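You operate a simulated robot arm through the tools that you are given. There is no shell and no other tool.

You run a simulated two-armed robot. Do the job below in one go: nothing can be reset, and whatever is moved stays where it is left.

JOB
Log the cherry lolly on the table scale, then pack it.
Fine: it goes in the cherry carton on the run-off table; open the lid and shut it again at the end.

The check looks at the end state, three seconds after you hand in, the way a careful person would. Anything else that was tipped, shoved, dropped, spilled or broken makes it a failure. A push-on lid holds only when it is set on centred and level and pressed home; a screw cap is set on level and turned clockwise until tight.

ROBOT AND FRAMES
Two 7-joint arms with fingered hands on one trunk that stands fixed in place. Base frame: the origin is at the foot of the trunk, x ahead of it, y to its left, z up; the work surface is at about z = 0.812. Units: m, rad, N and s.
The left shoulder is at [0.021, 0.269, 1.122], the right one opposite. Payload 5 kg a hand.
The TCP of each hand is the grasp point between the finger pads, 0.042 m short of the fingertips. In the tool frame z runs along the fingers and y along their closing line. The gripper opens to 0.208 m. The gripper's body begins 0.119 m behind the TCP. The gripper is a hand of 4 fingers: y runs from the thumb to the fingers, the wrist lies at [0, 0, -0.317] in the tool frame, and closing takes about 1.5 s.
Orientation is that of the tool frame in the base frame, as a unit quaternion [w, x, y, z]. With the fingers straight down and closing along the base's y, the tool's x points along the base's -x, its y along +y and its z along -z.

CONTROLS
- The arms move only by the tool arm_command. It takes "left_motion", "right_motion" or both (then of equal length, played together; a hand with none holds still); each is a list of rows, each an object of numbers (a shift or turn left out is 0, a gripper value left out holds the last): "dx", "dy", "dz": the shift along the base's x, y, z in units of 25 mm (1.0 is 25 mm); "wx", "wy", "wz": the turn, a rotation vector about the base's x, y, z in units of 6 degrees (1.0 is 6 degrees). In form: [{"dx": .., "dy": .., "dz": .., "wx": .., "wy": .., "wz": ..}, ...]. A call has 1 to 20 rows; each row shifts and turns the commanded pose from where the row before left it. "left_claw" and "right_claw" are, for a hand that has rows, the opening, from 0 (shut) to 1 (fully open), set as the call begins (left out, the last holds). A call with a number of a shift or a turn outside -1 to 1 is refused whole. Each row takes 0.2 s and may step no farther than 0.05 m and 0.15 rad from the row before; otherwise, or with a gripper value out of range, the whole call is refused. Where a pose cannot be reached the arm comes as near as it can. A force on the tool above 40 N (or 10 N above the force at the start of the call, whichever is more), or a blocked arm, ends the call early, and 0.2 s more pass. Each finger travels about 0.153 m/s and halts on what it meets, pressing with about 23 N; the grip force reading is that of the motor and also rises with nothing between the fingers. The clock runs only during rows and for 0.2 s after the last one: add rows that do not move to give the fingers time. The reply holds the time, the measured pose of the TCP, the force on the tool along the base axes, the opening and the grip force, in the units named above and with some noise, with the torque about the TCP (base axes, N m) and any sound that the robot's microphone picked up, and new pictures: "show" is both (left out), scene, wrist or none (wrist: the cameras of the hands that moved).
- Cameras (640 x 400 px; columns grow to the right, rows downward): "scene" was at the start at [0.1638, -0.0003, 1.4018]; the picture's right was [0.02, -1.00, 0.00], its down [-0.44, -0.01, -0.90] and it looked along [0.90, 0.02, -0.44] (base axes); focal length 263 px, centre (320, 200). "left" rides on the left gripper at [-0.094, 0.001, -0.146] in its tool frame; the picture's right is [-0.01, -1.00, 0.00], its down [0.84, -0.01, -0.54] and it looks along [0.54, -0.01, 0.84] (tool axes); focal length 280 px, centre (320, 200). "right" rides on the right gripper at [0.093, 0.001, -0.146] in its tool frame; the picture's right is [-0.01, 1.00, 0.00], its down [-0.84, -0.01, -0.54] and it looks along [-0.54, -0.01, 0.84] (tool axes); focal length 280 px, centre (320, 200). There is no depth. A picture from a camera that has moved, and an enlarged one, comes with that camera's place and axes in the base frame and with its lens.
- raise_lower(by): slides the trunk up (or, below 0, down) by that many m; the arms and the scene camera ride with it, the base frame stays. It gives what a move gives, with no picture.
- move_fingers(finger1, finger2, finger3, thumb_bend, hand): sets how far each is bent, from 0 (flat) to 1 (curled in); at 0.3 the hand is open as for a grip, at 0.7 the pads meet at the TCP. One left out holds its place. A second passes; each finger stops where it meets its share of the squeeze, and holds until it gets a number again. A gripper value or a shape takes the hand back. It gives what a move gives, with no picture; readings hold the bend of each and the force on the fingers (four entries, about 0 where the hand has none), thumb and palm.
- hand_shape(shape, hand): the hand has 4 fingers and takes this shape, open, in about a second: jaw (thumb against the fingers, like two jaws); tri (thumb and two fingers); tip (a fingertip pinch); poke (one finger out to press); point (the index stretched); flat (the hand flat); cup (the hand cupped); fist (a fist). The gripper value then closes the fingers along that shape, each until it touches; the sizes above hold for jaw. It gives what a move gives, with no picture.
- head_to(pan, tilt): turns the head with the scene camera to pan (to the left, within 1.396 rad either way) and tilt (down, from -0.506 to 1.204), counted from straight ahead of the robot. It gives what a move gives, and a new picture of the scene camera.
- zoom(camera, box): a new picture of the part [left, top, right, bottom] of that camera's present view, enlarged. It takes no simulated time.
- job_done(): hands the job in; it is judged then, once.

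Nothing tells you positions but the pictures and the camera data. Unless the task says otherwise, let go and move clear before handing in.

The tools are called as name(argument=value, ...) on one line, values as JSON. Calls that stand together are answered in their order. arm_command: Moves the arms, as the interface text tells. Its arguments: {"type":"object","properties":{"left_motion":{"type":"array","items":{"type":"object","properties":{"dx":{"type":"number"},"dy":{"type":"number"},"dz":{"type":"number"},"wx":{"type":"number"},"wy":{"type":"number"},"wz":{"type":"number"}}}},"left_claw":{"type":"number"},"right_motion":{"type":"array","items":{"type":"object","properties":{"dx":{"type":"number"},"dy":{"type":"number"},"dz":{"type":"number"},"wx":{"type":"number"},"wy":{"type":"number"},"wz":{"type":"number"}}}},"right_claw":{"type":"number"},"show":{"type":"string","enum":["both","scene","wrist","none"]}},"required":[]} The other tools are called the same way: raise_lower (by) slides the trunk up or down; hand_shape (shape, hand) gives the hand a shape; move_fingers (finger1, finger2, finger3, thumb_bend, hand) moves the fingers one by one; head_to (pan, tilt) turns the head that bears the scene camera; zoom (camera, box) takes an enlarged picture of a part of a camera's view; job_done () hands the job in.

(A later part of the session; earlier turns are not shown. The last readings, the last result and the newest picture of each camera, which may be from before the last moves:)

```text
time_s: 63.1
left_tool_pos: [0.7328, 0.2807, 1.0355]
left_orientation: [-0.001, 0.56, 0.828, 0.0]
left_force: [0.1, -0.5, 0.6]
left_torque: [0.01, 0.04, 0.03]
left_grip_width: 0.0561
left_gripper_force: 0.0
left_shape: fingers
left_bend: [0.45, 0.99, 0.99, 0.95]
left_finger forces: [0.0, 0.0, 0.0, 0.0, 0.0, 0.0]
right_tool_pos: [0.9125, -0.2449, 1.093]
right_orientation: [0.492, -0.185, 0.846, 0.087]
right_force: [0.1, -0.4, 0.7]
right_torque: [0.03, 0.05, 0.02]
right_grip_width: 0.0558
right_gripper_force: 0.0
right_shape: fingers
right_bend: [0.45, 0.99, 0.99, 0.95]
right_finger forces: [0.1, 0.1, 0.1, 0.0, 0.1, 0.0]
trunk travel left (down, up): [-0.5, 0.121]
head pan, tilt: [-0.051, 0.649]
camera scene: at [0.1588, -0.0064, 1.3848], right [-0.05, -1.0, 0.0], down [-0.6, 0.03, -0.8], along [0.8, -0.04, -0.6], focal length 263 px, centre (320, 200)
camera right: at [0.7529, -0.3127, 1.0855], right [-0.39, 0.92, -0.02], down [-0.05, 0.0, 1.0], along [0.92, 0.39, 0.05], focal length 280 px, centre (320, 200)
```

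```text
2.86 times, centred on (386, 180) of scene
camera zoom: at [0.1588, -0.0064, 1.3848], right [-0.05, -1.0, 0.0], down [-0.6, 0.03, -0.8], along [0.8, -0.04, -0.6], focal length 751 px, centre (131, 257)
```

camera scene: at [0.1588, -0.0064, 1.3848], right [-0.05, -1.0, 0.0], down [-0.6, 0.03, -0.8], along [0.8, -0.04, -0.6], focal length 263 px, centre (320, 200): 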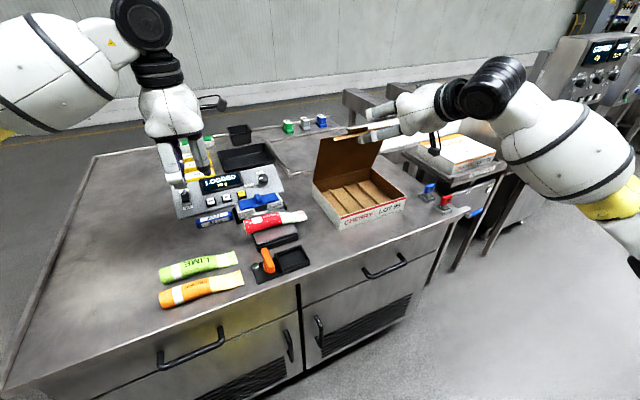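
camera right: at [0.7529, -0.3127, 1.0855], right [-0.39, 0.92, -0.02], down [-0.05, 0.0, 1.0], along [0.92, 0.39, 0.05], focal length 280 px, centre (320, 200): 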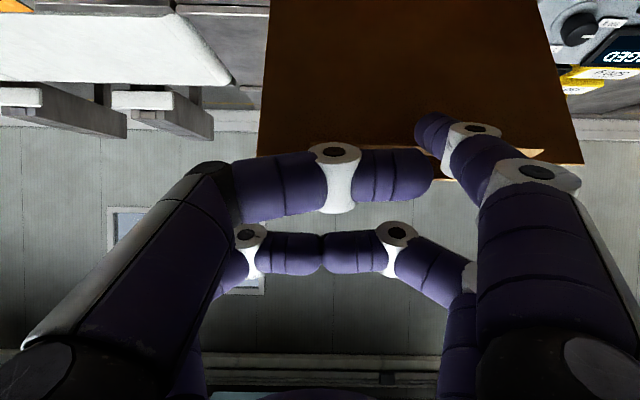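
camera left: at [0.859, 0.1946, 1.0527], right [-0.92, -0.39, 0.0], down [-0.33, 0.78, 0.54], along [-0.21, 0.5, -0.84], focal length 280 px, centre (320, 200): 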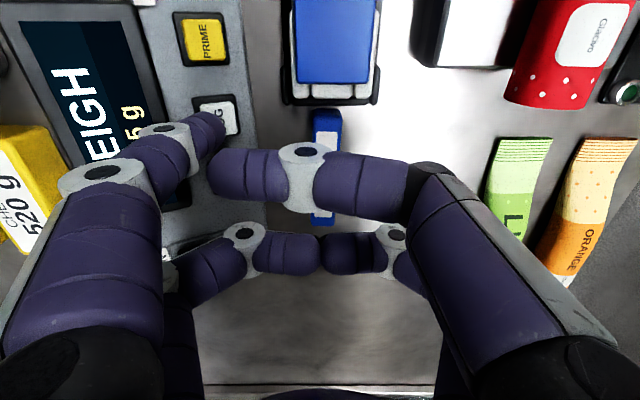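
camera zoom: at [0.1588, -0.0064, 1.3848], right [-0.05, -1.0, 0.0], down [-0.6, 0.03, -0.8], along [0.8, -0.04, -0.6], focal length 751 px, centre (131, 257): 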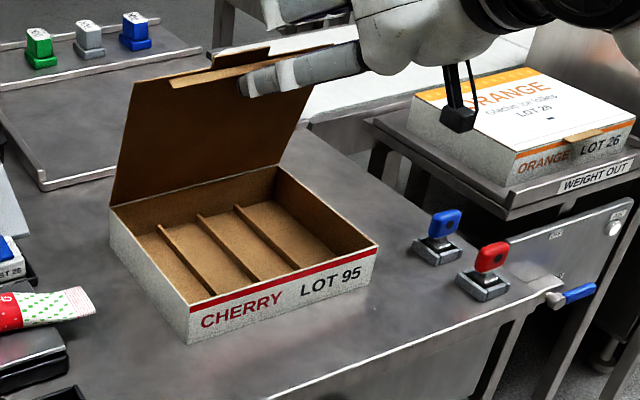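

The lid stands at roughly 70°. Before going past vertical I check whether it stays up by itself: I back the finger off slightly.

arm_command(right_motion=[{"dx": -0.4, "dy": -0.165}, {"dx": -0.4, "dy": -0.165, "dz": -0.2}, {}, {}], show="wrist")

zoom(camera="scene", box=[290, 110, 482, 250])

```text
time_s: 64.1
left_tool_pos: [0.7314, 0.281, 1.0364]
left_orientation: [0.0, 0.559, 0.829, 0.0]
left_force: [0.7, 0.0, -0.2]
left_torque: [0.0, 0.0, 0.02]
left_grip_width: 0.0561
left_gripper_force: 0.1
left_shape: fingers
left_bend: [0.45, 0.99, 0.99, 0.95]
left_finger forces: [0.1, 0.0, 0.1, 0.0, 0.0, 0.0]
right_tool_pos: [0.893, -0.252, 1.0886]
right_orientation: [0.493, -0.186, 0.846, 0.087]
right_force: [0.3, -1.1, -0.3]
right_torque: [-0.02, 0.01, -0.01]
right_grip_width: 0.056
right_gripper_force: 0.1
right_shape: fingers
right_bend: [0.45, 0.99, 0.99, 0.95]
right_finger forces: [0.0, 0.1, 0.1, 0.0, 0.0, 0.0]
trunk travel left (down, up): [-0.5, 0.121]
head pan, tilt: [-0.051, 0.649]
camera right: at [0.7331, -0.32, 1.0814], right [-0.39, 0.92, -0.02], down [-0.05, 0.0, 1.0], along [0.92, 0.39, 0.05], focal length 280 px, centre (320, 200)
```

right: 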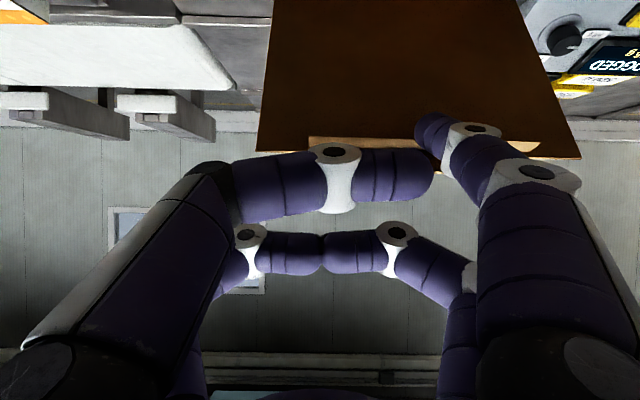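

```text
2.86 times, centred on (386, 180) of scene
camera zoom: at [0.1587, -0.0063, 1.3849], right [-0.05, -1.0, 0.0], down [-0.6, 0.03, -0.8], along [0.8, -0.04, -0.6], focal length 751 px, centre (131, 257)
```

zoom: 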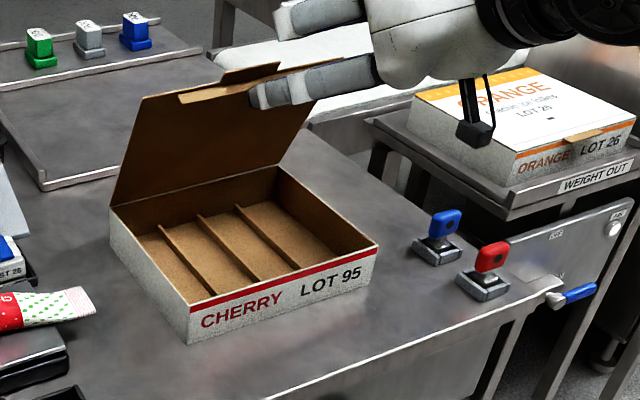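

The lid sinks back with the finger, so it doesn't hold itself here; it rests on the finger. I take a close look at the lanes inside to plan the packing.

zoom(camera="scene", box=[312, 160, 412, 232])

```text
5.56 times, centred on (362, 196) of scene
camera zoom: at [0.1587, -0.0063, 1.3849], right [-0.05, -1.0, 0.0], down [-0.6, 0.03, -0.8], along [0.8, -0.04, -0.6], focal length 1461 px, centre (87, 222)
```

zoom: 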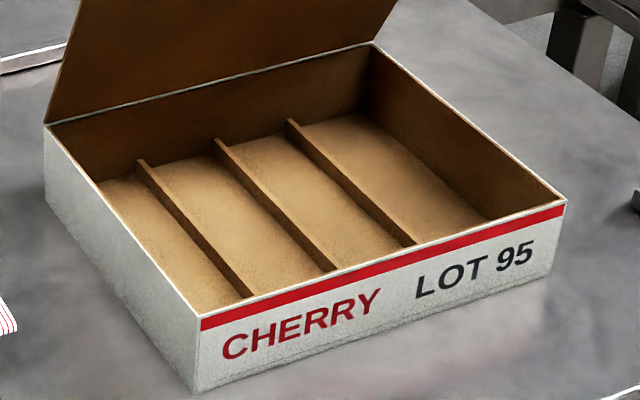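

The lanes are separated by low ridges (~12 mm), four lanes, all empty. To explore the lid past vertical safely, I'll extend a second finger (finger 2) that will sit behind the lid as a catch, and re-pitch the hand so the two fingers straddle the lid's top edge.

move_fingers(hand="right", finger2=0.45)

arm_command(right_motion=[{"dx": 0.2, "dy": 0.083, "dz": 0.055, "wx": -0.381, "wy": 0.925}, {"dx": 0.2, "dy": 0.083, "dz": 0.055, "wx": -0.381, "wy": 0.925}, {"dx": 0.2, "dy": 0.083, "dz": 0.055, "wx": -0.381, "wy": 0.925}, {"dx": 0.2, "dy": 0.083, "dz": 0.055, "wx": -0.381, "wy": 0.925}, {"dx": 0.24, "dy": 0.1, "dz": -0.54}, {"dx": 0.24, "dy": 0.1, "dz": -0.54}, {}], show="both")

zoom(camera="scene", box=[290, 90, 482, 230])

```text
time_s: 65.1
left_tool_pos: [0.7323, 0.2797, 1.0359]
left_orientation: [0.0, 0.558, 0.83, -0.001]
left_force: [0.6, -0.7, 0.2]
left_torque: [0.01, 0.03, -0.01]
left_grip_width: 0.0558
left_gripper_force: 0.0
left_shape: fingers
left_bend: [0.45, 0.99, 0.99, 0.95]
left_finger forces: [0.1, 0.0, 0.0, 0.0, 0.0, 0.0]
right_tool_pos: [0.8929, -0.2515, 1.0886]
right_orientation: [0.492, -0.185, 0.846, 0.086]
right_force: [0.1, 0.3, 0.1]
right_torque: [-0.04, -0.01, -0.01]
right_grip_width: 0.0559
right_gripper_force: 0.1
right_shape: fingers
right_bend: [0.45, 0.45, 1.0, 0.95]
right_finger forces: [0.0, 0.0, 0.0, 0.1, 0.0, 0.0]
trunk travel left (down, up): [-0.5, 0.121]
head pan, tilt: [-0.051, 0.649]
```

```text
time_s: 66.7
left_tool_pos: [0.7334, 0.2811, 1.0369]
left_orientation: [0.0, 0.559, 0.829, 0.0]
left_force: [0.4, 0.8, -0.8]
left_torque: [0.0, -0.01, -0.02]
left_grip_width: 0.0558
left_gripper_force: 0.0
left_shape: fingers
left_bend: [0.45, 0.99, 0.99, 0.95]
left_finger forces: [0.1, 0.1, 0.1, 0.0, 0.0, 0.1]
right_tool_pos: [0.926, -0.24, 1.0674]
right_orientation: [0.304, -0.203, 0.929, 0.054]
right_force: [0.9, 0.2, -0.1]
right_torque: [0.02, -0.01, 0.01]
right_grip_width: 0.0557
right_gripper_force: 0.1
right_shape: fingers
right_bend: [0.45, 0.45, 1.0, 0.95]
right_finger forces: [0.0, 0.0, 0.0, 0.0, 0.1, 0.1]
trunk travel left (down, up): [-0.5, 0.121]
head pan, tilt: [-0.051, 0.649]
camera scene: at [0.1588, -0.0064, 1.3849], right [-0.05, -1.0, 0.0], down [-0.6, 0.03, -0.8], along [0.8, -0.04, -0.6], focal length 263 px, centre (320, 200)
camera right: at [0.7768, -0.3025, 1.1308], right [-0.4, 0.92, -0.01], down [0.33, 0.16, 0.93], along [0.86, 0.37, -0.36], focal length 280 px, centre (320, 200)
```

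scene: 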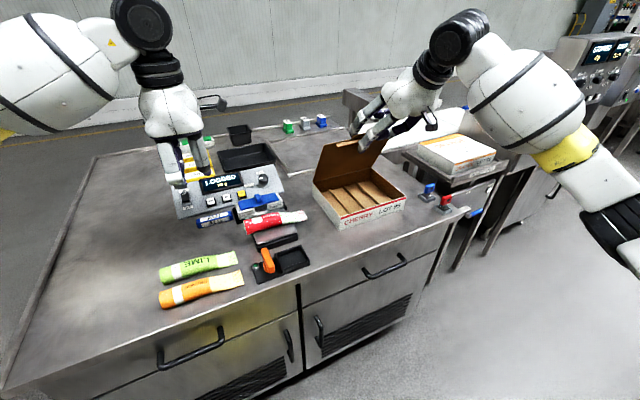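
right: 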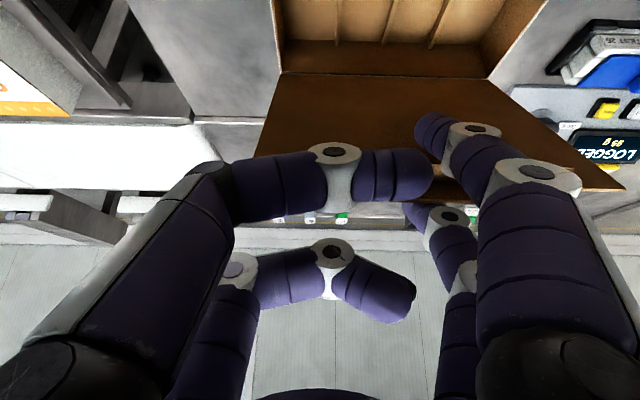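

```text
2.86 times, centred on (386, 160) of scene
camera zoom: at [0.1588, -0.0064, 1.3849], right [-0.05, -1.0, 0.0], down [-0.6, 0.03, -0.8], along [0.8, -0.04, -0.6], focal length 751 px, centre (131, 314)
```

zoom: 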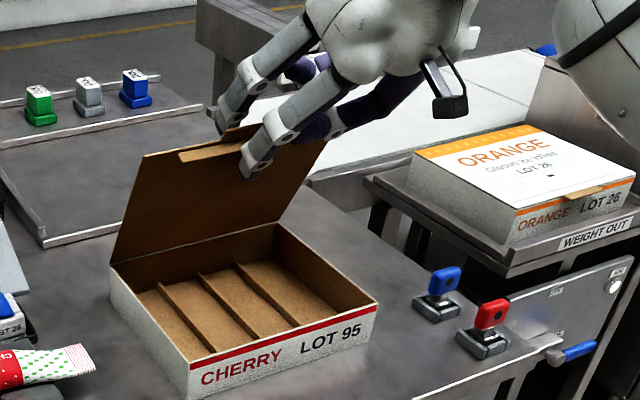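

The two fingers now straddle the lid's top edge: finger 1 in front, finger 2 behind as a catch. I swing the lid slowly towards 85°.

arm_command(right_motion=[{"dx": 0.535, "dy": 0.22, "dz": 0.256}, {"dx": 0.535, "dy": 0.22, "dz": 0.256}, {"dx": 0.518, "dy": 0.213, "dz": 0.134}, {"dx": 0.518, "dy": 0.213, "dz": 0.134}, {}], show="wrist")

zoom(camera="scene", box=[290, 90, 482, 230])

```text
time_s: 67.9
left_tool_pos: [0.7322, 0.2802, 1.037]
left_orientation: [-0.001, 0.559, 0.829, 0.0]
left_force: [-0.2, -0.4, -0.1]
left_torque: [-0.01, 0.04, 0.02]
left_grip_width: 0.0557
left_gripper_force: 0.0
left_shape: fingers
left_bend: [0.45, 0.99, 0.99, 0.95]
left_finger forces: [0.1, 0.0, 0.0, 0.0, 0.0, 0.0]
right_tool_pos: [0.9779, -0.2177, 1.0856]
right_orientation: [0.305, -0.203, 0.929, 0.055]
right_force: [-0.2, 0.1, -0.1]
right_torque: [0.01, 0.01, 0.0]
right_grip_width: 0.056
right_gripper_force: 0.0
right_shape: fingers
right_bend: [0.45, 0.45, 1.0, 0.95]
right_finger forces: [0.0, 0.1, 0.0, 0.0, 0.0, 0.0]
trunk travel left (down, up): [-0.5, 0.121]
head pan, tilt: [-0.051, 0.649]
camera right: at [0.8297, -0.2814, 1.1494], right [-0.4, 0.92, -0.01], down [0.33, 0.16, 0.93], along [0.86, 0.37, -0.37], focal length 280 px, centre (320, 200)
```

right: 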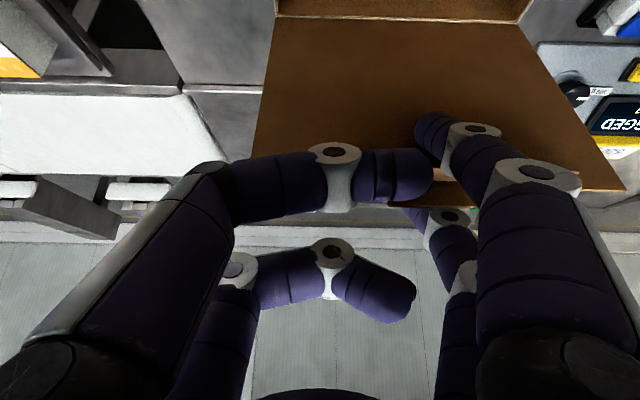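

```text
2.86 times, centred on (386, 160) of scene
camera zoom: at [0.1588, -0.0064, 1.3848], right [-0.05, -1.0, 0.0], down [-0.6, 0.03, -0.8], along [0.8, -0.04, -0.6], focal length 751 px, centre (131, 314)
```

zoom: 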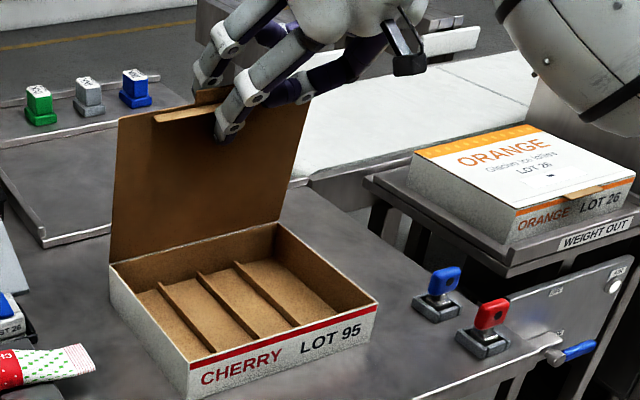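

The lid is close to vertical and finger 2 is just behind its edge. I go ~10° further and see what it does.

arm_command(right_motion=[{"dx": 0.374, "dy": 0.154, "dz": 0.03}, {"dx": 0.374, "dy": 0.154, "dz": 0.03}, {"dx": 0.37, "dy": 0.152}, {}, {}], show="wrist")

zoom(camera="scene", box=[290, 90, 482, 230])

```text
time_s: 69.1
left_tool_pos: [0.7329, 0.2807, 1.0365]
left_orientation: [0.0, 0.559, 0.829, 0.0]
left_force: [0.4, 0.4, 0.9]
left_torque: [0.0, -0.03, 0.0]
left_grip_width: 0.0557
left_gripper_force: 0.0
left_shape: fingers
left_bend: [0.45, 0.99, 0.99, 0.95]
left_finger forces: [0.0, 0.1, 0.1, 0.1, 0.0, 0.0]
right_tool_pos: [1.0057, -0.2059, 1.0875]
right_orientation: [0.305, -0.203, 0.929, 0.054]
right_force: [-0.7, -0.6, 1.0]
right_torque: [0.07, 0.03, 0.0]
right_grip_width: 0.056
right_gripper_force: 0.3
right_shape: fingers
right_bend: [0.45, 0.45, 1.0, 0.95]
right_finger forces: [0.3, 0.7, 0.1, 0.0, 0.1, 0.0]
trunk travel left (down, up): [-0.5, 0.121]
head pan, tilt: [-0.051, 0.649]
camera right: at [0.8564, -0.2701, 1.1504], right [-0.4, 0.92, -0.01], down [0.33, 0.16, 0.93], along [0.86, 0.37, -0.36], focal length 280 px, centre (320, 200)
```

right: 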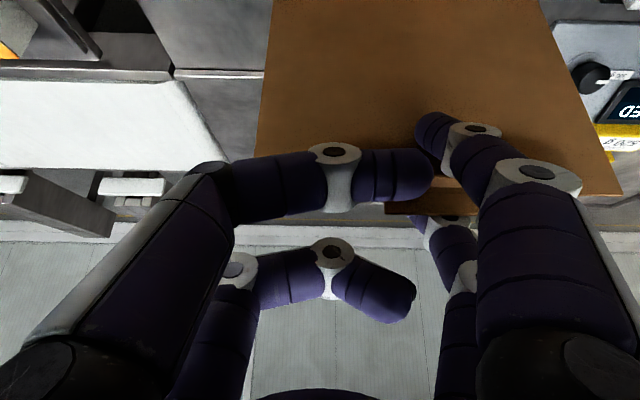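

```text
2.86 times, centred on (386, 160) of scene
camera zoom: at [0.1586, -0.0063, 1.3849], right [-0.05, -1.0, 0.0], down [-0.6, 0.03, -0.8], along [0.8, -0.04, -0.6], focal length 751 px, centre (131, 314)
```

zoom: 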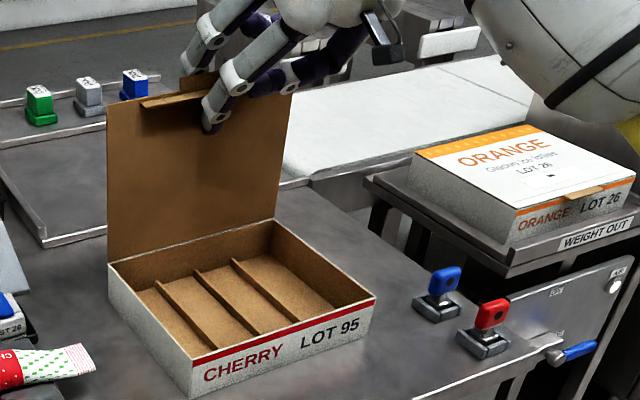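

The lid is at about 94° and both fingers touch it; the carton nudged back a few millimetres from the squeeze, so I stop pushing. I lift the hand 2 cm to give the lid slack between the fingers.

arm_command(right_motion=[{"dz": 0.4}, {"dz": 0.4}, {}, {}], show="wrist")

zoom(camera="scene", box=[290, 90, 482, 230])

```text
time_s: 70.1
left_tool_pos: [0.731, 0.2806, 1.0359]
left_orientation: [-0.001, 0.559, 0.829, 0.0]
left_force: [0.6, 0.8, 0.0]
left_torque: [-0.02, 0.02, -0.02]
left_grip_width: 0.0557
left_gripper_force: 0.0
left_shape: fingers
left_bend: [0.45, 0.99, 0.99, 0.95]
left_finger forces: [0.0, 0.1, 0.1, 0.1, 0.1, 0.0]
right_tool_pos: [1.004, -0.206, 1.1069]
right_orientation: [0.305, -0.203, 0.929, 0.053]
right_force: [0.1, -1.0, 0.1]
right_torque: [0.0, 0.01, -0.03]
right_grip_width: 0.0561
right_gripper_force: 0.0
right_shape: fingers
right_bend: [0.45, 0.45, 1.0, 0.95]
right_finger forces: [0.0, 0.0, 0.0, 0.0, 0.0, 0.1]
trunk travel left (down, up): [-0.5, 0.121]
head pan, tilt: [-0.051, 0.649]
camera right: at [0.8564, -0.2692, 1.1699], right [-0.4, 0.92, -0.01], down [0.33, 0.16, 0.93], along [0.86, 0.37, -0.36], focal length 280 px, centre (320, 200)
```

right: 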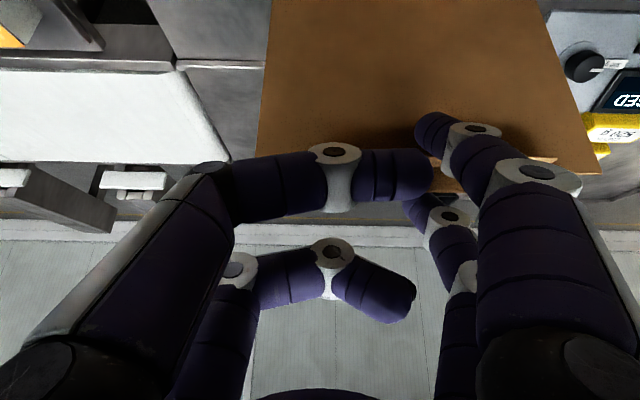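

```text
2.86 times, centred on (386, 160) of scene
camera zoom: at [0.1587, -0.0063, 1.3849], right [-0.05, -1.0, 0.0], down [-0.6, 0.03, -0.8], along [0.8, -0.04, -0.6], focal length 751 px, centre (131, 314)
```

zoom: 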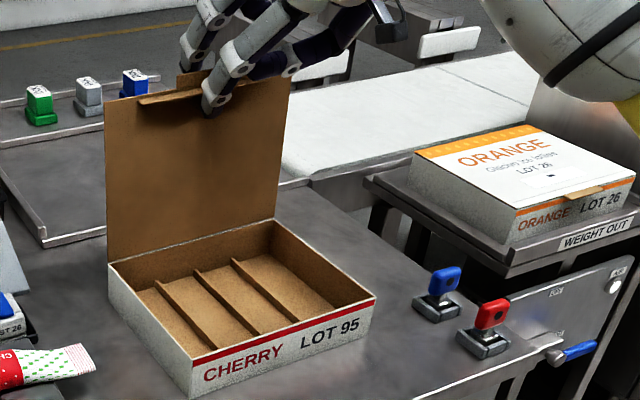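

The lid leans back a touch more and presses on neither finger. I move the hand a little forward to see whether the lid follows or has reached a stop.

arm_command(right_motion=[{"dx": 0.2, "dy": 0.082}, {"dx": 0.2, "dy": 0.082}, {}, {}], show="wrist")

zoom(camera="scene", box=[290, 90, 482, 230])

```text
time_s: 71.1
left_tool_pos: [0.7331, 0.2815, 1.0352]
left_orientation: [0.0, 0.558, 0.83, 0.0]
left_force: [-1.0, 0.1, 0.1]
left_torque: [0.01, -0.03, 0.02]
left_grip_width: 0.0558
left_gripper_force: 0.1
left_shape: fingers
left_bend: [0.45, 0.99, 0.99, 0.95]
left_finger forces: [0.1, 0.0, 0.0, 0.1, 0.0, 0.0]
right_tool_pos: [1.0157, -0.201, 1.1069]
right_orientation: [0.305, -0.203, 0.929, 0.054]
right_force: [0.1, -0.3, 0.5]
right_torque: [-0.01, 0.01, 0.01]
right_grip_width: 0.0561
right_gripper_force: 0.1
right_shape: fingers
right_bend: [0.45, 0.45, 1.0, 0.95]
right_finger forces: [0.1, 0.0, 0.1, 0.0, 0.0, 0.0]
trunk travel left (down, up): [-0.5, 0.121]
head pan, tilt: [-0.051, 0.649]
camera right: at [0.8659, -0.2647, 1.1703], right [-0.4, 0.92, -0.01], down [0.33, 0.16, 0.93], along [0.86, 0.37, -0.36], focal length 280 px, centre (320, 200)
```

right: 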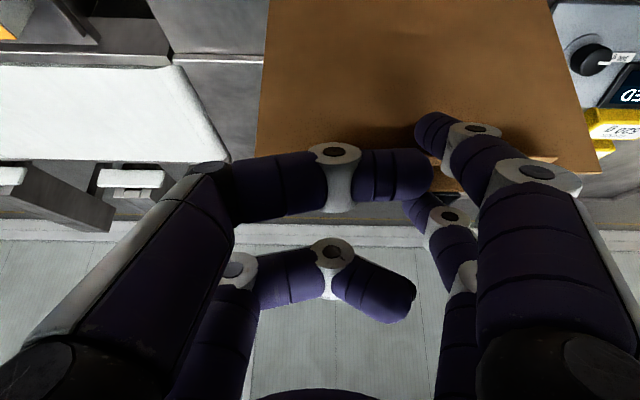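

```text
2.86 times, centred on (386, 160) of scene
camera zoom: at [0.1588, -0.0063, 1.3848], right [-0.05, -1.0, 0.0], down [-0.6, 0.03, -0.8], along [0.8, -0.04, -0.6], focal length 751 px, centre (131, 314)
```

zoom: 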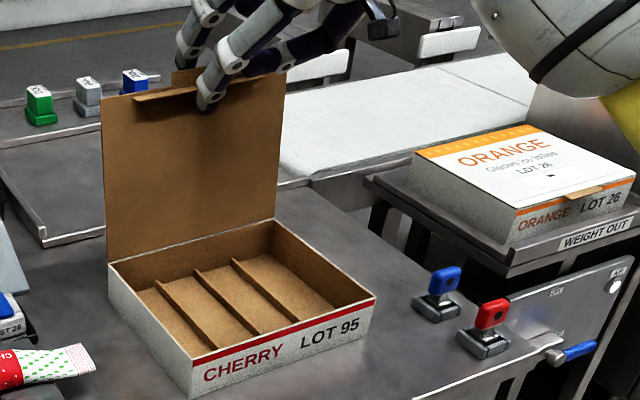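

The lid follows freely and the carton stays put. I continue a bit further, keeping finger 2 behind it.

arm_command(right_motion=[{"dx": 0.25, "dy": 0.103, "dz": -0.05}, {"dx": 0.25, "dy": 0.103, "dz": -0.05}, {}, {}], show="wrist")

zoom(camera="scene", box=[290, 90, 482, 230])

```text
time_s: 72.1
left_tool_pos: [0.7317, 0.281, 1.0363]
left_orientation: [-0.001, 0.558, 0.83, 0.0]
left_force: [0.2, -0.2, 0.2]
left_torque: [-0.05, -0.02, 0.01]
left_grip_width: 0.0557
left_gripper_force: 0.0
left_shape: fingers
left_bend: [0.45, 0.99, 0.99, 0.95]
left_finger forces: [0.1, 0.0, 0.0, 0.1, 0.0, 0.1]
right_tool_pos: [1.0273, -0.197, 1.1045]
right_orientation: [0.304, -0.204, 0.929, 0.054]
right_force: [-0.2, -1.0, -0.2]
right_torque: [0.01, -0.02, 0.01]
right_grip_width: 0.0562
right_gripper_force: 0.0
right_shape: fingers
right_bend: [0.45, 0.45, 1.0, 0.95]
right_finger forces: [0.0, 0.1, 0.1, 0.0, 0.1, 0.0]
trunk travel left (down, up): [-0.5, 0.121]
head pan, tilt: [-0.051, 0.649]
camera right: at [0.8786, -0.2604, 1.1686], right [-0.4, 0.92, -0.01], down [0.33, 0.16, 0.93], along [0.86, 0.37, -0.36], focal length 280 px, centre (320, 200)
```

right: 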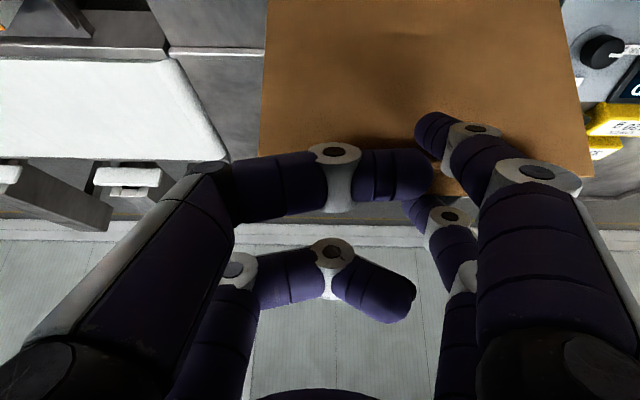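

```text
2.86 times, centred on (386, 160) of scene
camera zoom: at [0.1588, -0.0063, 1.3848], right [-0.05, -1.0, 0.0], down [-0.6, 0.03, -0.8], along [0.8, -0.04, -0.6], focal length 751 px, centre (131, 314)
```

zoom: 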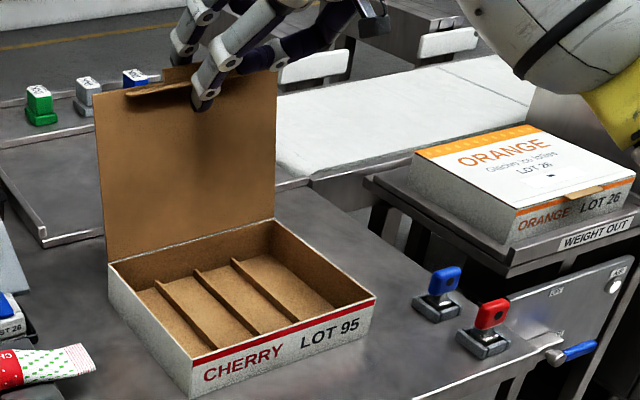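

Still following freely at about 104°. Two more small steps.

arm_command(right_motion=[{"dx": 0.25, "dy": 0.103, "dz": -0.08}, {"dx": 0.25, "dy": 0.103, "dz": -0.08}, {}, {}], show="wrist")

zoom(camera="scene", box=[290, 90, 482, 230])

```text
time_s: 73.1
left_tool_pos: [0.7326, 0.2816, 1.0352]
left_orientation: [0.0, 0.559, 0.829, 0.001]
left_force: [0.0, -0.4, -0.5]
left_torque: [-0.01, 0.0, 0.0]
left_grip_width: 0.0561
left_gripper_force: 0.1
left_shape: fingers
left_bend: [0.45, 0.99, 0.99, 0.95]
left_finger forces: [0.0, 0.0, 0.1, 0.1, 0.1, 0.1]
right_tool_pos: [1.0401, -0.1912, 1.1015]
right_orientation: [0.304, -0.202, 0.929, 0.054]
right_force: [0.5, 0.1, -0.3]
right_torque: [0.0, -0.01, 0.0]
right_grip_width: 0.056
right_gripper_force: 0.0
right_shape: fingers
right_bend: [0.45, 0.45, 1.0, 0.95]
right_finger forces: [0.1, 0.0, 0.0, 0.0, 0.0, 0.1]
trunk travel left (down, up): [-0.5, 0.121]
head pan, tilt: [-0.051, 0.649]
camera right: at [0.8913, -0.255, 1.1648], right [-0.4, 0.92, -0.01], down [0.33, 0.16, 0.93], along [0.86, 0.37, -0.36], focal length 280 px, centre (320, 200)
```

right: 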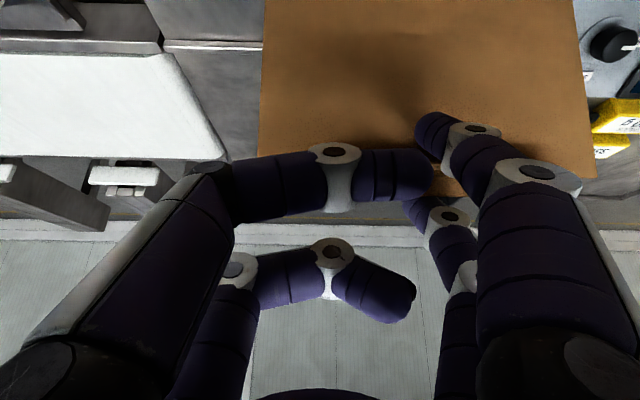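

```text
2.86 times, centred on (386, 160) of scene
camera zoom: at [0.1588, -0.0063, 1.3848], right [-0.05, -1.0, 0.0], down [-0.6, 0.03, -0.8], along [0.8, -0.04, -0.6], focal length 751 px, centre (131, 314)
```

zoom: 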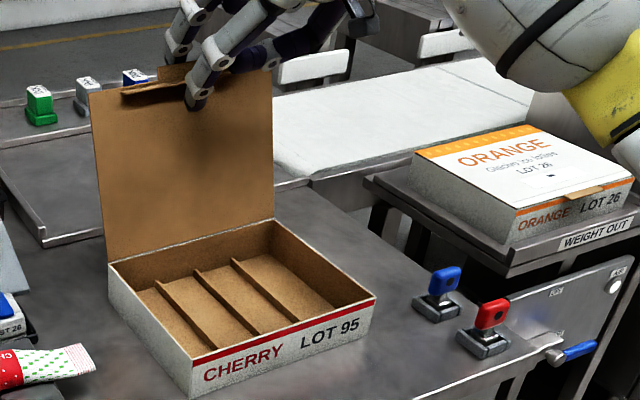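

At about 108° now. I ease the hand back slightly to learn which finger the lid rests on.

arm_command(right_motion=[{"dx": -0.3, "dy": -0.124}, {}, {}], show="none")

zoom(camera="scene", box=[290, 90, 482, 230])

zoom(camera="scene", box=[310, 95, 390, 150])

```text
time_s: 73.9
left_tool_pos: [0.732, 0.2807, 1.0365]
left_orientation: [0.0, 0.558, 0.83, 0.0]
left_force: [0.5, 0.7, -1.7]
left_torque: [0.03, 0.02, 0.0]
left_grip_width: 0.0558
left_gripper_force: 0.0
left_shape: fingers
left_bend: [0.45, 0.99, 0.99, 0.95]
left_finger forces: [0.0, 0.0, 0.1, 0.0, 0.0, 0.0]
right_tool_pos: [1.032, -0.1954, 1.1005]
right_orientation: [0.304, -0.204, 0.929, 0.053]
right_force: [0.5, 0.1, 0.5]
right_torque: [-0.01, -0.01, 0.0]
right_grip_width: 0.056
right_gripper_force: 0.0
right_shape: fingers
right_bend: [0.45, 0.45, 1.0, 0.95]
right_finger forces: [0.0, 0.1, 0.1, 0.0, 0.1, 0.0]
trunk travel left (down, up): [-0.5, 0.121]
head pan, tilt: [-0.051, 0.649]
```

```text
2.86 times, centred on (386, 160) of scene
camera zoom: at [0.1588, -0.0063, 1.3849], right [-0.05, -1.0, 0.0], down [-0.6, 0.03, -0.8], along [0.8, -0.04, -0.6], focal length 751 px, centre (131, 314)
```

zoom: 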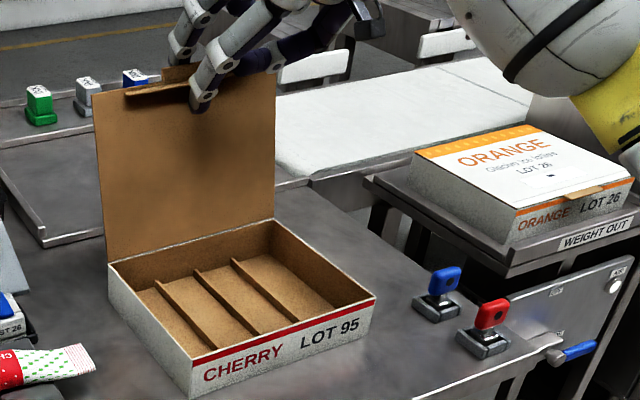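

```text
7.27 times, centred on (350, 122) of scene
camera zoom: at [0.1588, -0.0063, 1.3849], right [-0.05, -1.0, 0.0], down [-0.6, 0.03, -0.8], along [0.8, -0.04, -0.6], focal length 1912 px, centre (102, 764)
```

zoom: 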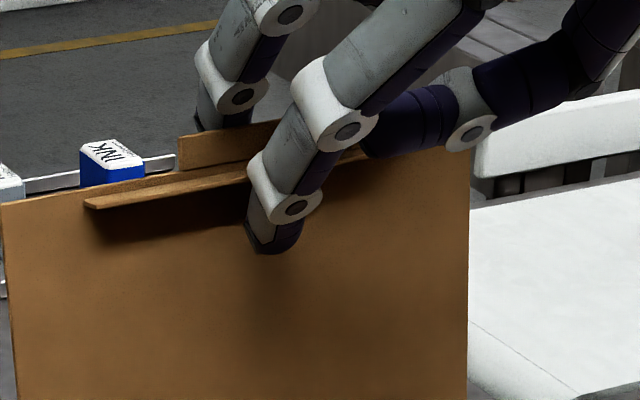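

The lid leans back onto finger 2, so past vertical gravity carries it backward and I haven't felt a stop yet at ~108°. I follow it a little further, still with finger 2 behind it.

arm_command(right_motion=[{"dx": 0.3, "dy": 0.124, "dz": -0.1}, {"dx": 0.3, "dy": 0.124, "dz": -0.1}, {"dx": 0.3, "dy": 0.124, "dz": -0.12}, {}, {}], show="none")

zoom(camera="scene", box=[290, 90, 482, 230])

zoom(camera="scene", box=[310, 85, 390, 140])

```text
time_s: 75.1
left_tool_pos: [0.7325, 0.2803, 1.0372]
left_orientation: [0.0, 0.558, 0.83, 0.0]
left_force: [0.0, -0.1, -0.3]
left_torque: [-0.01, -0.02, 0.0]
left_grip_width: 0.0558
left_gripper_force: 0.0
left_shape: fingers
left_bend: [0.45, 0.99, 0.99, 0.95]
left_finger forces: [0.0, 0.0, 0.1, 0.1, 0.0, 0.1]
right_tool_pos: [1.0551, -0.1858, 1.0924]
right_orientation: [0.305, -0.204, 0.929, 0.055]
right_force: [0.2, 0.0, 3.9]
right_torque: [0.25, 0.25, 0.0]
right_grip_width: 0.0559
right_gripper_force: 4.4
right_shape: fingers
right_bend: [0.45, 0.45, 1.0, 0.95]
right_finger forces: [4.7, 4.0, 0.0, 0.0, 0.0, 0.0]
trunk travel left (down, up): [-0.5, 0.121]
head pan, tilt: [-0.051, 0.649]
```

```text
2.86 times, centred on (386, 160) of scene
camera zoom: at [0.1584, -0.0064, 1.3849], right [-0.05, -1.0, 0.0], down [-0.6, 0.03, -0.8], along [0.8, -0.04, -0.6], focal length 751 px, centre (131, 314)
```

zoom: 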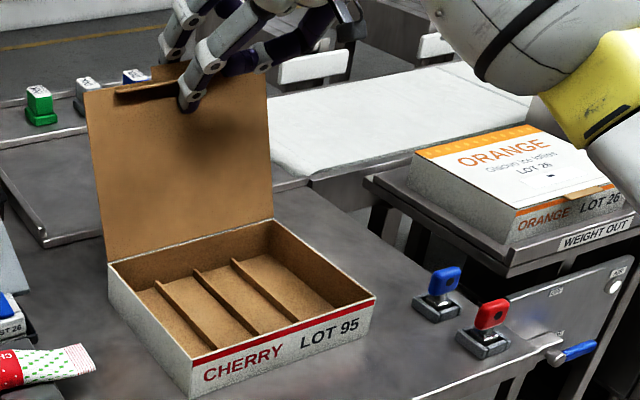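

```text
7.27 times, centred on (350, 112) of scene
camera zoom: at [0.1584, -0.0064, 1.3849], right [-0.05, -1.0, 0.0], down [-0.6, 0.03, -0.8], along [0.8, -0.04, -0.6], focal length 1912 px, centre (102, 836)
```

zoom: 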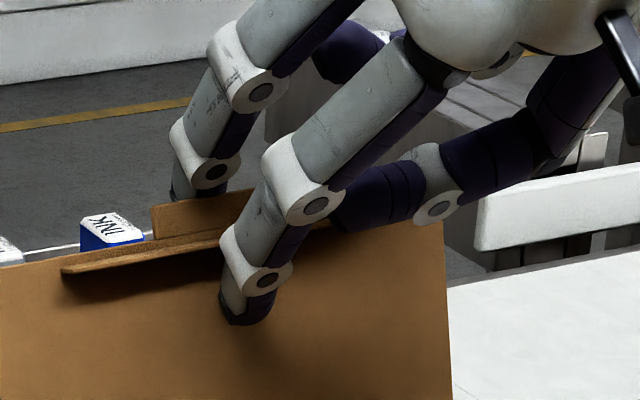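

The fingers now pinch the tab edge between them (4 N each), which is just the straddle running out of slack, not a stop. I ease back, then slide the hand to the right of the tab and inner strip where the lid edge is plain.

arm_command(right_motion=[{"dx": -0.2, "dy": -0.08, "dz": 0.3}, {"dx": -0.4, "dy": -0.165, "dz": 0.2}, {"dx": -0.2, "dy": -0.08}, {"dx": 0.305, "dy": -0.74}, {"dx": 0.305, "dy": -0.74}, {"dx": 0.305, "dy": -0.74}, {}], show="wrist")

zoom(camera="scene", box=[290, 80, 482, 220])

```text
time_s: 76.7
left_tool_pos: [0.732, 0.2821, 1.0356]
left_orientation: [0.0, 0.558, 0.83, 0.0]
left_force: [1.1, 0.3, -0.1]
left_torque: [-0.03, -0.03, 0.03]
left_grip_width: 0.0559
left_gripper_force: 0.1
left_shape: fingers
left_bend: [0.45, 0.99, 0.99, 0.95]
left_finger forces: [0.1, 0.1, 0.1, 0.0, 0.0, 0.0]
right_tool_pos: [1.0589, -0.2493, 1.1054]
right_orientation: [0.304, -0.204, 0.929, 0.053]
right_force: [0.0, 0.0, 0.1]
right_torque: [-0.05, 0.01, -0.02]
right_grip_width: 0.0561
right_gripper_force: 0.0
right_shape: fingers
right_bend: [0.45, 0.45, 1.0, 0.95]
right_finger forces: [0.1, 0.1, 0.0, 0.0, 0.1, 0.0]
trunk travel left (down, up): [-0.5, 0.121]
head pan, tilt: [-0.051, 0.649]
camera right: at [0.9095, -0.3128, 1.1686], right [-0.4, 0.92, -0.02], down [0.33, 0.16, 0.93], along [0.86, 0.37, -0.36], focal length 280 px, centre (320, 200)
```

right: 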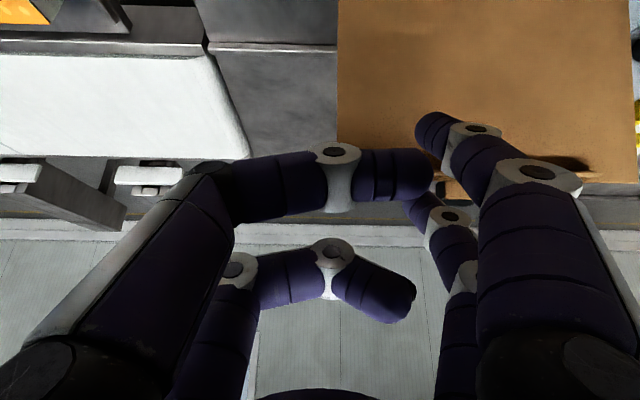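

```text
2.86 times, centred on (386, 150) of scene
camera zoom: at [0.1587, -0.0061, 1.3849], right [-0.05, -1.0, 0.0], down [-0.6, 0.03, -0.8], along [0.8, -0.04, -0.6], focal length 751 px, centre (131, 343)
```

zoom: 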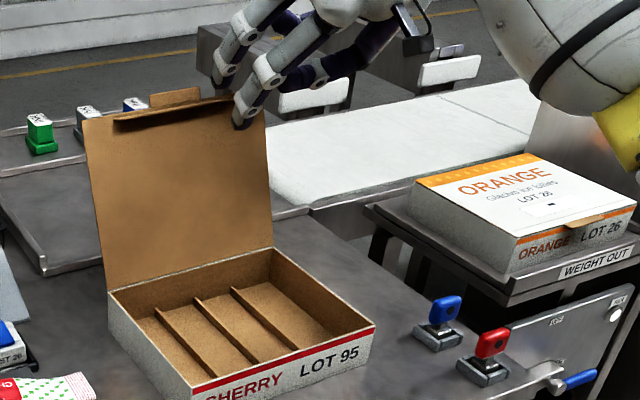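

The lid has stayed at about 112° even though finger 2 is now above its edge, so it seems to rest at its own stop. I lift the hand clear upward and check that it stays.

arm_command(right_motion=[{"dz": 0.4}, {"dz": 0.8}, {"dz": 0.8, "dx": -0.4, "dy": -0.2}, {"dx": -1, "dy": -0.4, "dz": 0.3}, {"dx": -1, "dy": -0.4}, {"dx": -1, "dy": -0.5}, {"dx": -1, "dy": -0.5}, {}], show="scene")

zoom(camera="scene", box=[290, 80, 482, 220])

```text
time_s: 78.5
left_tool_pos: [0.7327, 0.2822, 1.0359]
left_orientation: [-0.001, 0.558, 0.83, -0.001]
left_force: [-0.2, 0.0, 0.0]
left_torque: [-0.02, -0.01, -0.05]
left_grip_width: 0.0558
left_gripper_force: 0.1
left_shape: fingers
left_bend: [0.45, 0.99, 0.99, 0.95]
left_finger forces: [0.0, 0.0, 0.0, 0.0, 0.0, 0.0]
right_tool_pos: [0.9484, -0.2985, 1.1637]
right_orientation: [0.304, -0.205, 0.929, 0.054]
right_force: [0.4, -0.9, -0.5]
right_torque: [-0.02, 0.0, -0.02]
right_grip_width: 0.0557
right_gripper_force: 0.1
right_shape: fingers
right_bend: [0.45, 0.45, 1.0, 0.95]
right_finger forces: [0.0, 0.1, 0.0, 0.0, 0.0, 0.1]
trunk travel left (down, up): [-0.5, 0.121]
head pan, tilt: [-0.051, 0.649]
camera scene: at [0.1588, -0.006, 1.3848], right [-0.05, -1.0, 0.0], down [-0.6, 0.03, -0.8], along [0.8, -0.04, -0.6], focal length 263 px, centre (320, 200)
```

scene: 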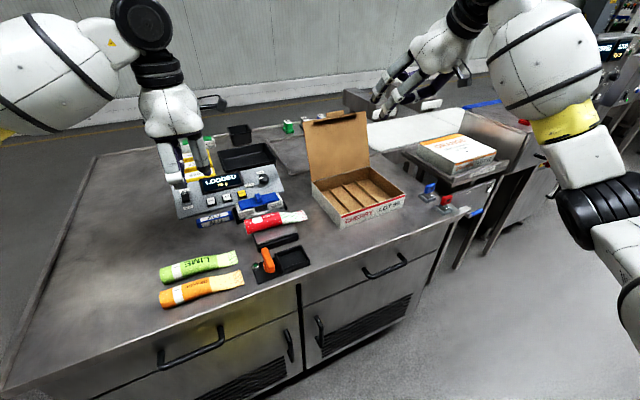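

```text
2.86 times, centred on (386, 150) of scene
camera zoom: at [0.1588, -0.006, 1.3848], right [-0.05, -1.0, 0.0], down [-0.6, 0.03, -0.8], along [0.8, -0.04, -0.6], focal length 751 px, centre (131, 343)
```

zoom: 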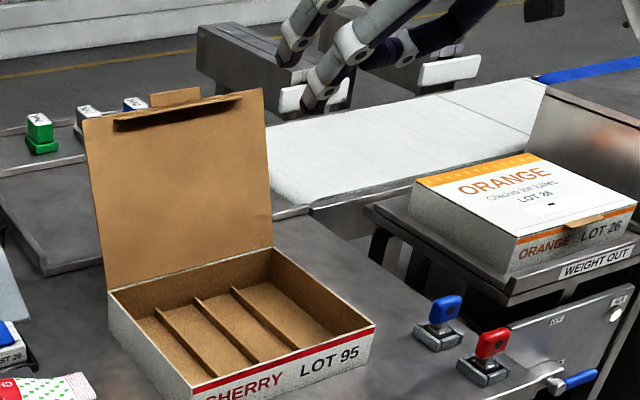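

The lid rests open by itself at its stop; now both hands are free. I move the left hand away from the scale and bring the right hand upright over the front of the carton to look inside.

arm_command(right_motion=[{"dx": -0.95, "dy": 0.2}, {"dx": -0.95, "dy": 0.2}, {"dx": -0.95, "dy": 0.2, "wx": -0.381, "wy": 0.925}, {"dx": -0.95, "dy": 0.2, "wx": -0.381, "wy": 0.925}, {"dx": -0.95, "dy": 0.2, "wx": -0.381, "wy": 0.925}, {"dx": -0.95, "dy": 0.2, "wx": -0.381, "wy": 0.925}, {"dx": -0.95, "dy": 0.2, "wx": -0.381, "wy": 0.925}, {"dx": -0.95, "dy": 0.2, "wx": -0.381, "wy": 0.925}, {"dx": -0.95, "dy": 0.25}, {"dx": -0.55, "dy": 0.25}, {}], left_motion=[{"dx": -0.8, "dy": 0.6, "dz": 0.5}, {"dx": -0.8, "dy": 0.6, "dz": 0.5}, {"dx": -0.8, "dy": 0.6, "dz": 0.5}, {"dx": -0.8, "dy": 0.6, "dz": 0.5}, {"dx": -0.8, "dy": 0.6, "dz": 0.5}, {"dx": -0.8, "dy": 0.6, "dz": 0.5}, {"dx": -0.8, "dy": 0.6, "dz": 0.5}, {"dx": -0.8, "dy": 0.6, "dz": 0.5}, {}, {}, {}], show="both")

hand_shape(hand="right", shape="jaw")

zoom(camera="right", box=[160, 50, 480, 250])

```text
time_s: 80.9
left_tool_pos: [0.5745, 0.3976, 1.1349]
left_orientation: [0.0, 0.559, 0.829, 0.0]
left_force: [0.3, 0.3, -0.6]
left_torque: [0.04, 0.03, -0.01]
left_grip_width: 0.0557
left_gripper_force: 0.1
left_shape: fingers
left_bend: [0.45, 0.99, 0.99, 0.95]
left_finger forces: [0.1, 0.0, 0.1, 0.0, 0.1, 0.1]
right_tool_pos: [0.719, -0.245, 1.1627]
right_orientation: [0.0, -0.214, 0.977, -0.001]
right_force: [0.9, -0.3, 0.1]
right_torque: [0.04, 0.04, -0.01]
right_grip_width: 0.0561
right_gripper_force: 0.1
right_shape: fingers
right_bend: [0.45, 0.45, 1.0, 0.95]
right_finger forces: [0.1, 0.0, 0.0, 0.1, 0.0, 0.0]
trunk travel left (down, up): [-0.5, 0.121]
head pan, tilt: [-0.051, 0.649]
camera scene: at [0.1591, -0.0067, 1.3847], right [-0.05, -1.0, 0.0], down [-0.6, 0.03, -0.8], along [0.8, -0.04, -0.6], focal length 263 px, centre (320, 200)
camera right: at [0.6338, -0.2836, 1.3087], right [-0.4, 0.91, 0.0], down [0.77, 0.34, 0.54], along [0.49, 0.22, -0.84], focal length 280 px, centre (320, 200)
camera left: at [0.6116, 0.3125, 1.2814], right [-0.92, -0.39, 0.0], down [-0.33, 0.78, 0.54], along [-0.21, 0.5, -0.84], focal length 280 px, centre (320, 200)
```

scene: 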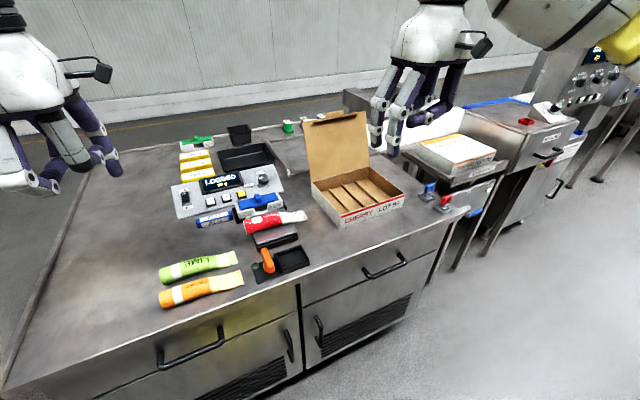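
right: 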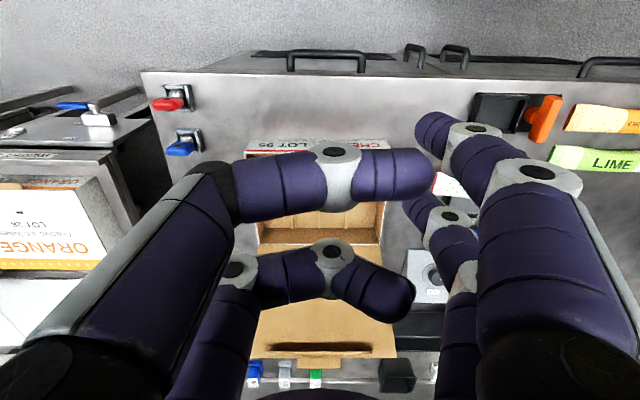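
left: 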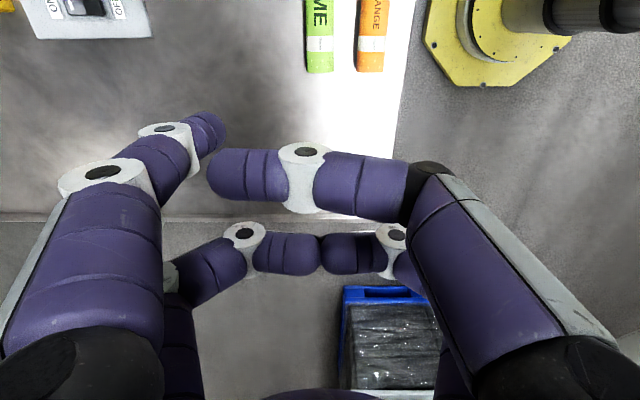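

```text
time_s: 81.8
left_tool_pos: [0.5729, 0.3982, 1.1357]
left_orientation: [0.0, 0.558, 0.83, 0.0]
left_force: [-0.3, 0.4, -0.5]
left_torque: [-0.01, -0.02, 0.0]
left_grip_width: 0.056
left_gripper_force: 0.2
left_shape: fingers
left_bend: [0.45, 0.99, 0.99, 0.95]
left_finger forces: [0.0, 0.1, 0.0, 0.1, 0.0, 0.1]
right_tool_pos: [0.7193, -0.2456, 1.1628]
right_orientation: [0.0, -0.213, 0.977, 0.0]
right_force: [-0.1, 0.0, -0.2]
right_torque: [0.0, -0.03, 0.02]
right_grip_width: 0.2076
right_gripper_force: 0.1
right_shape: jaw
right_bend: [0.3, 0.3, 0.3, 0.3]
right_finger forces: [0.0, 0.0, 0.0, 0.0, 0.0, 0.0]
trunk travel left (down, up): [-0.5, 0.121]
head pan, tilt: [-0.051, 0.649]
```

```text
2.00 times, centred on (320, 150) of right
camera zoom: at [0.6334, -0.2828, 1.3093], right [-0.4, 0.91, 0.0], down [0.77, 0.34, 0.54], along [0.49, 0.22, -0.84], focal length 561 px, centre (320, 300)
```

zoom: 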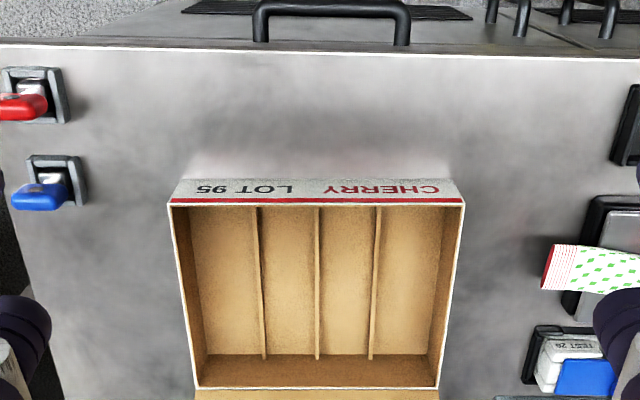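

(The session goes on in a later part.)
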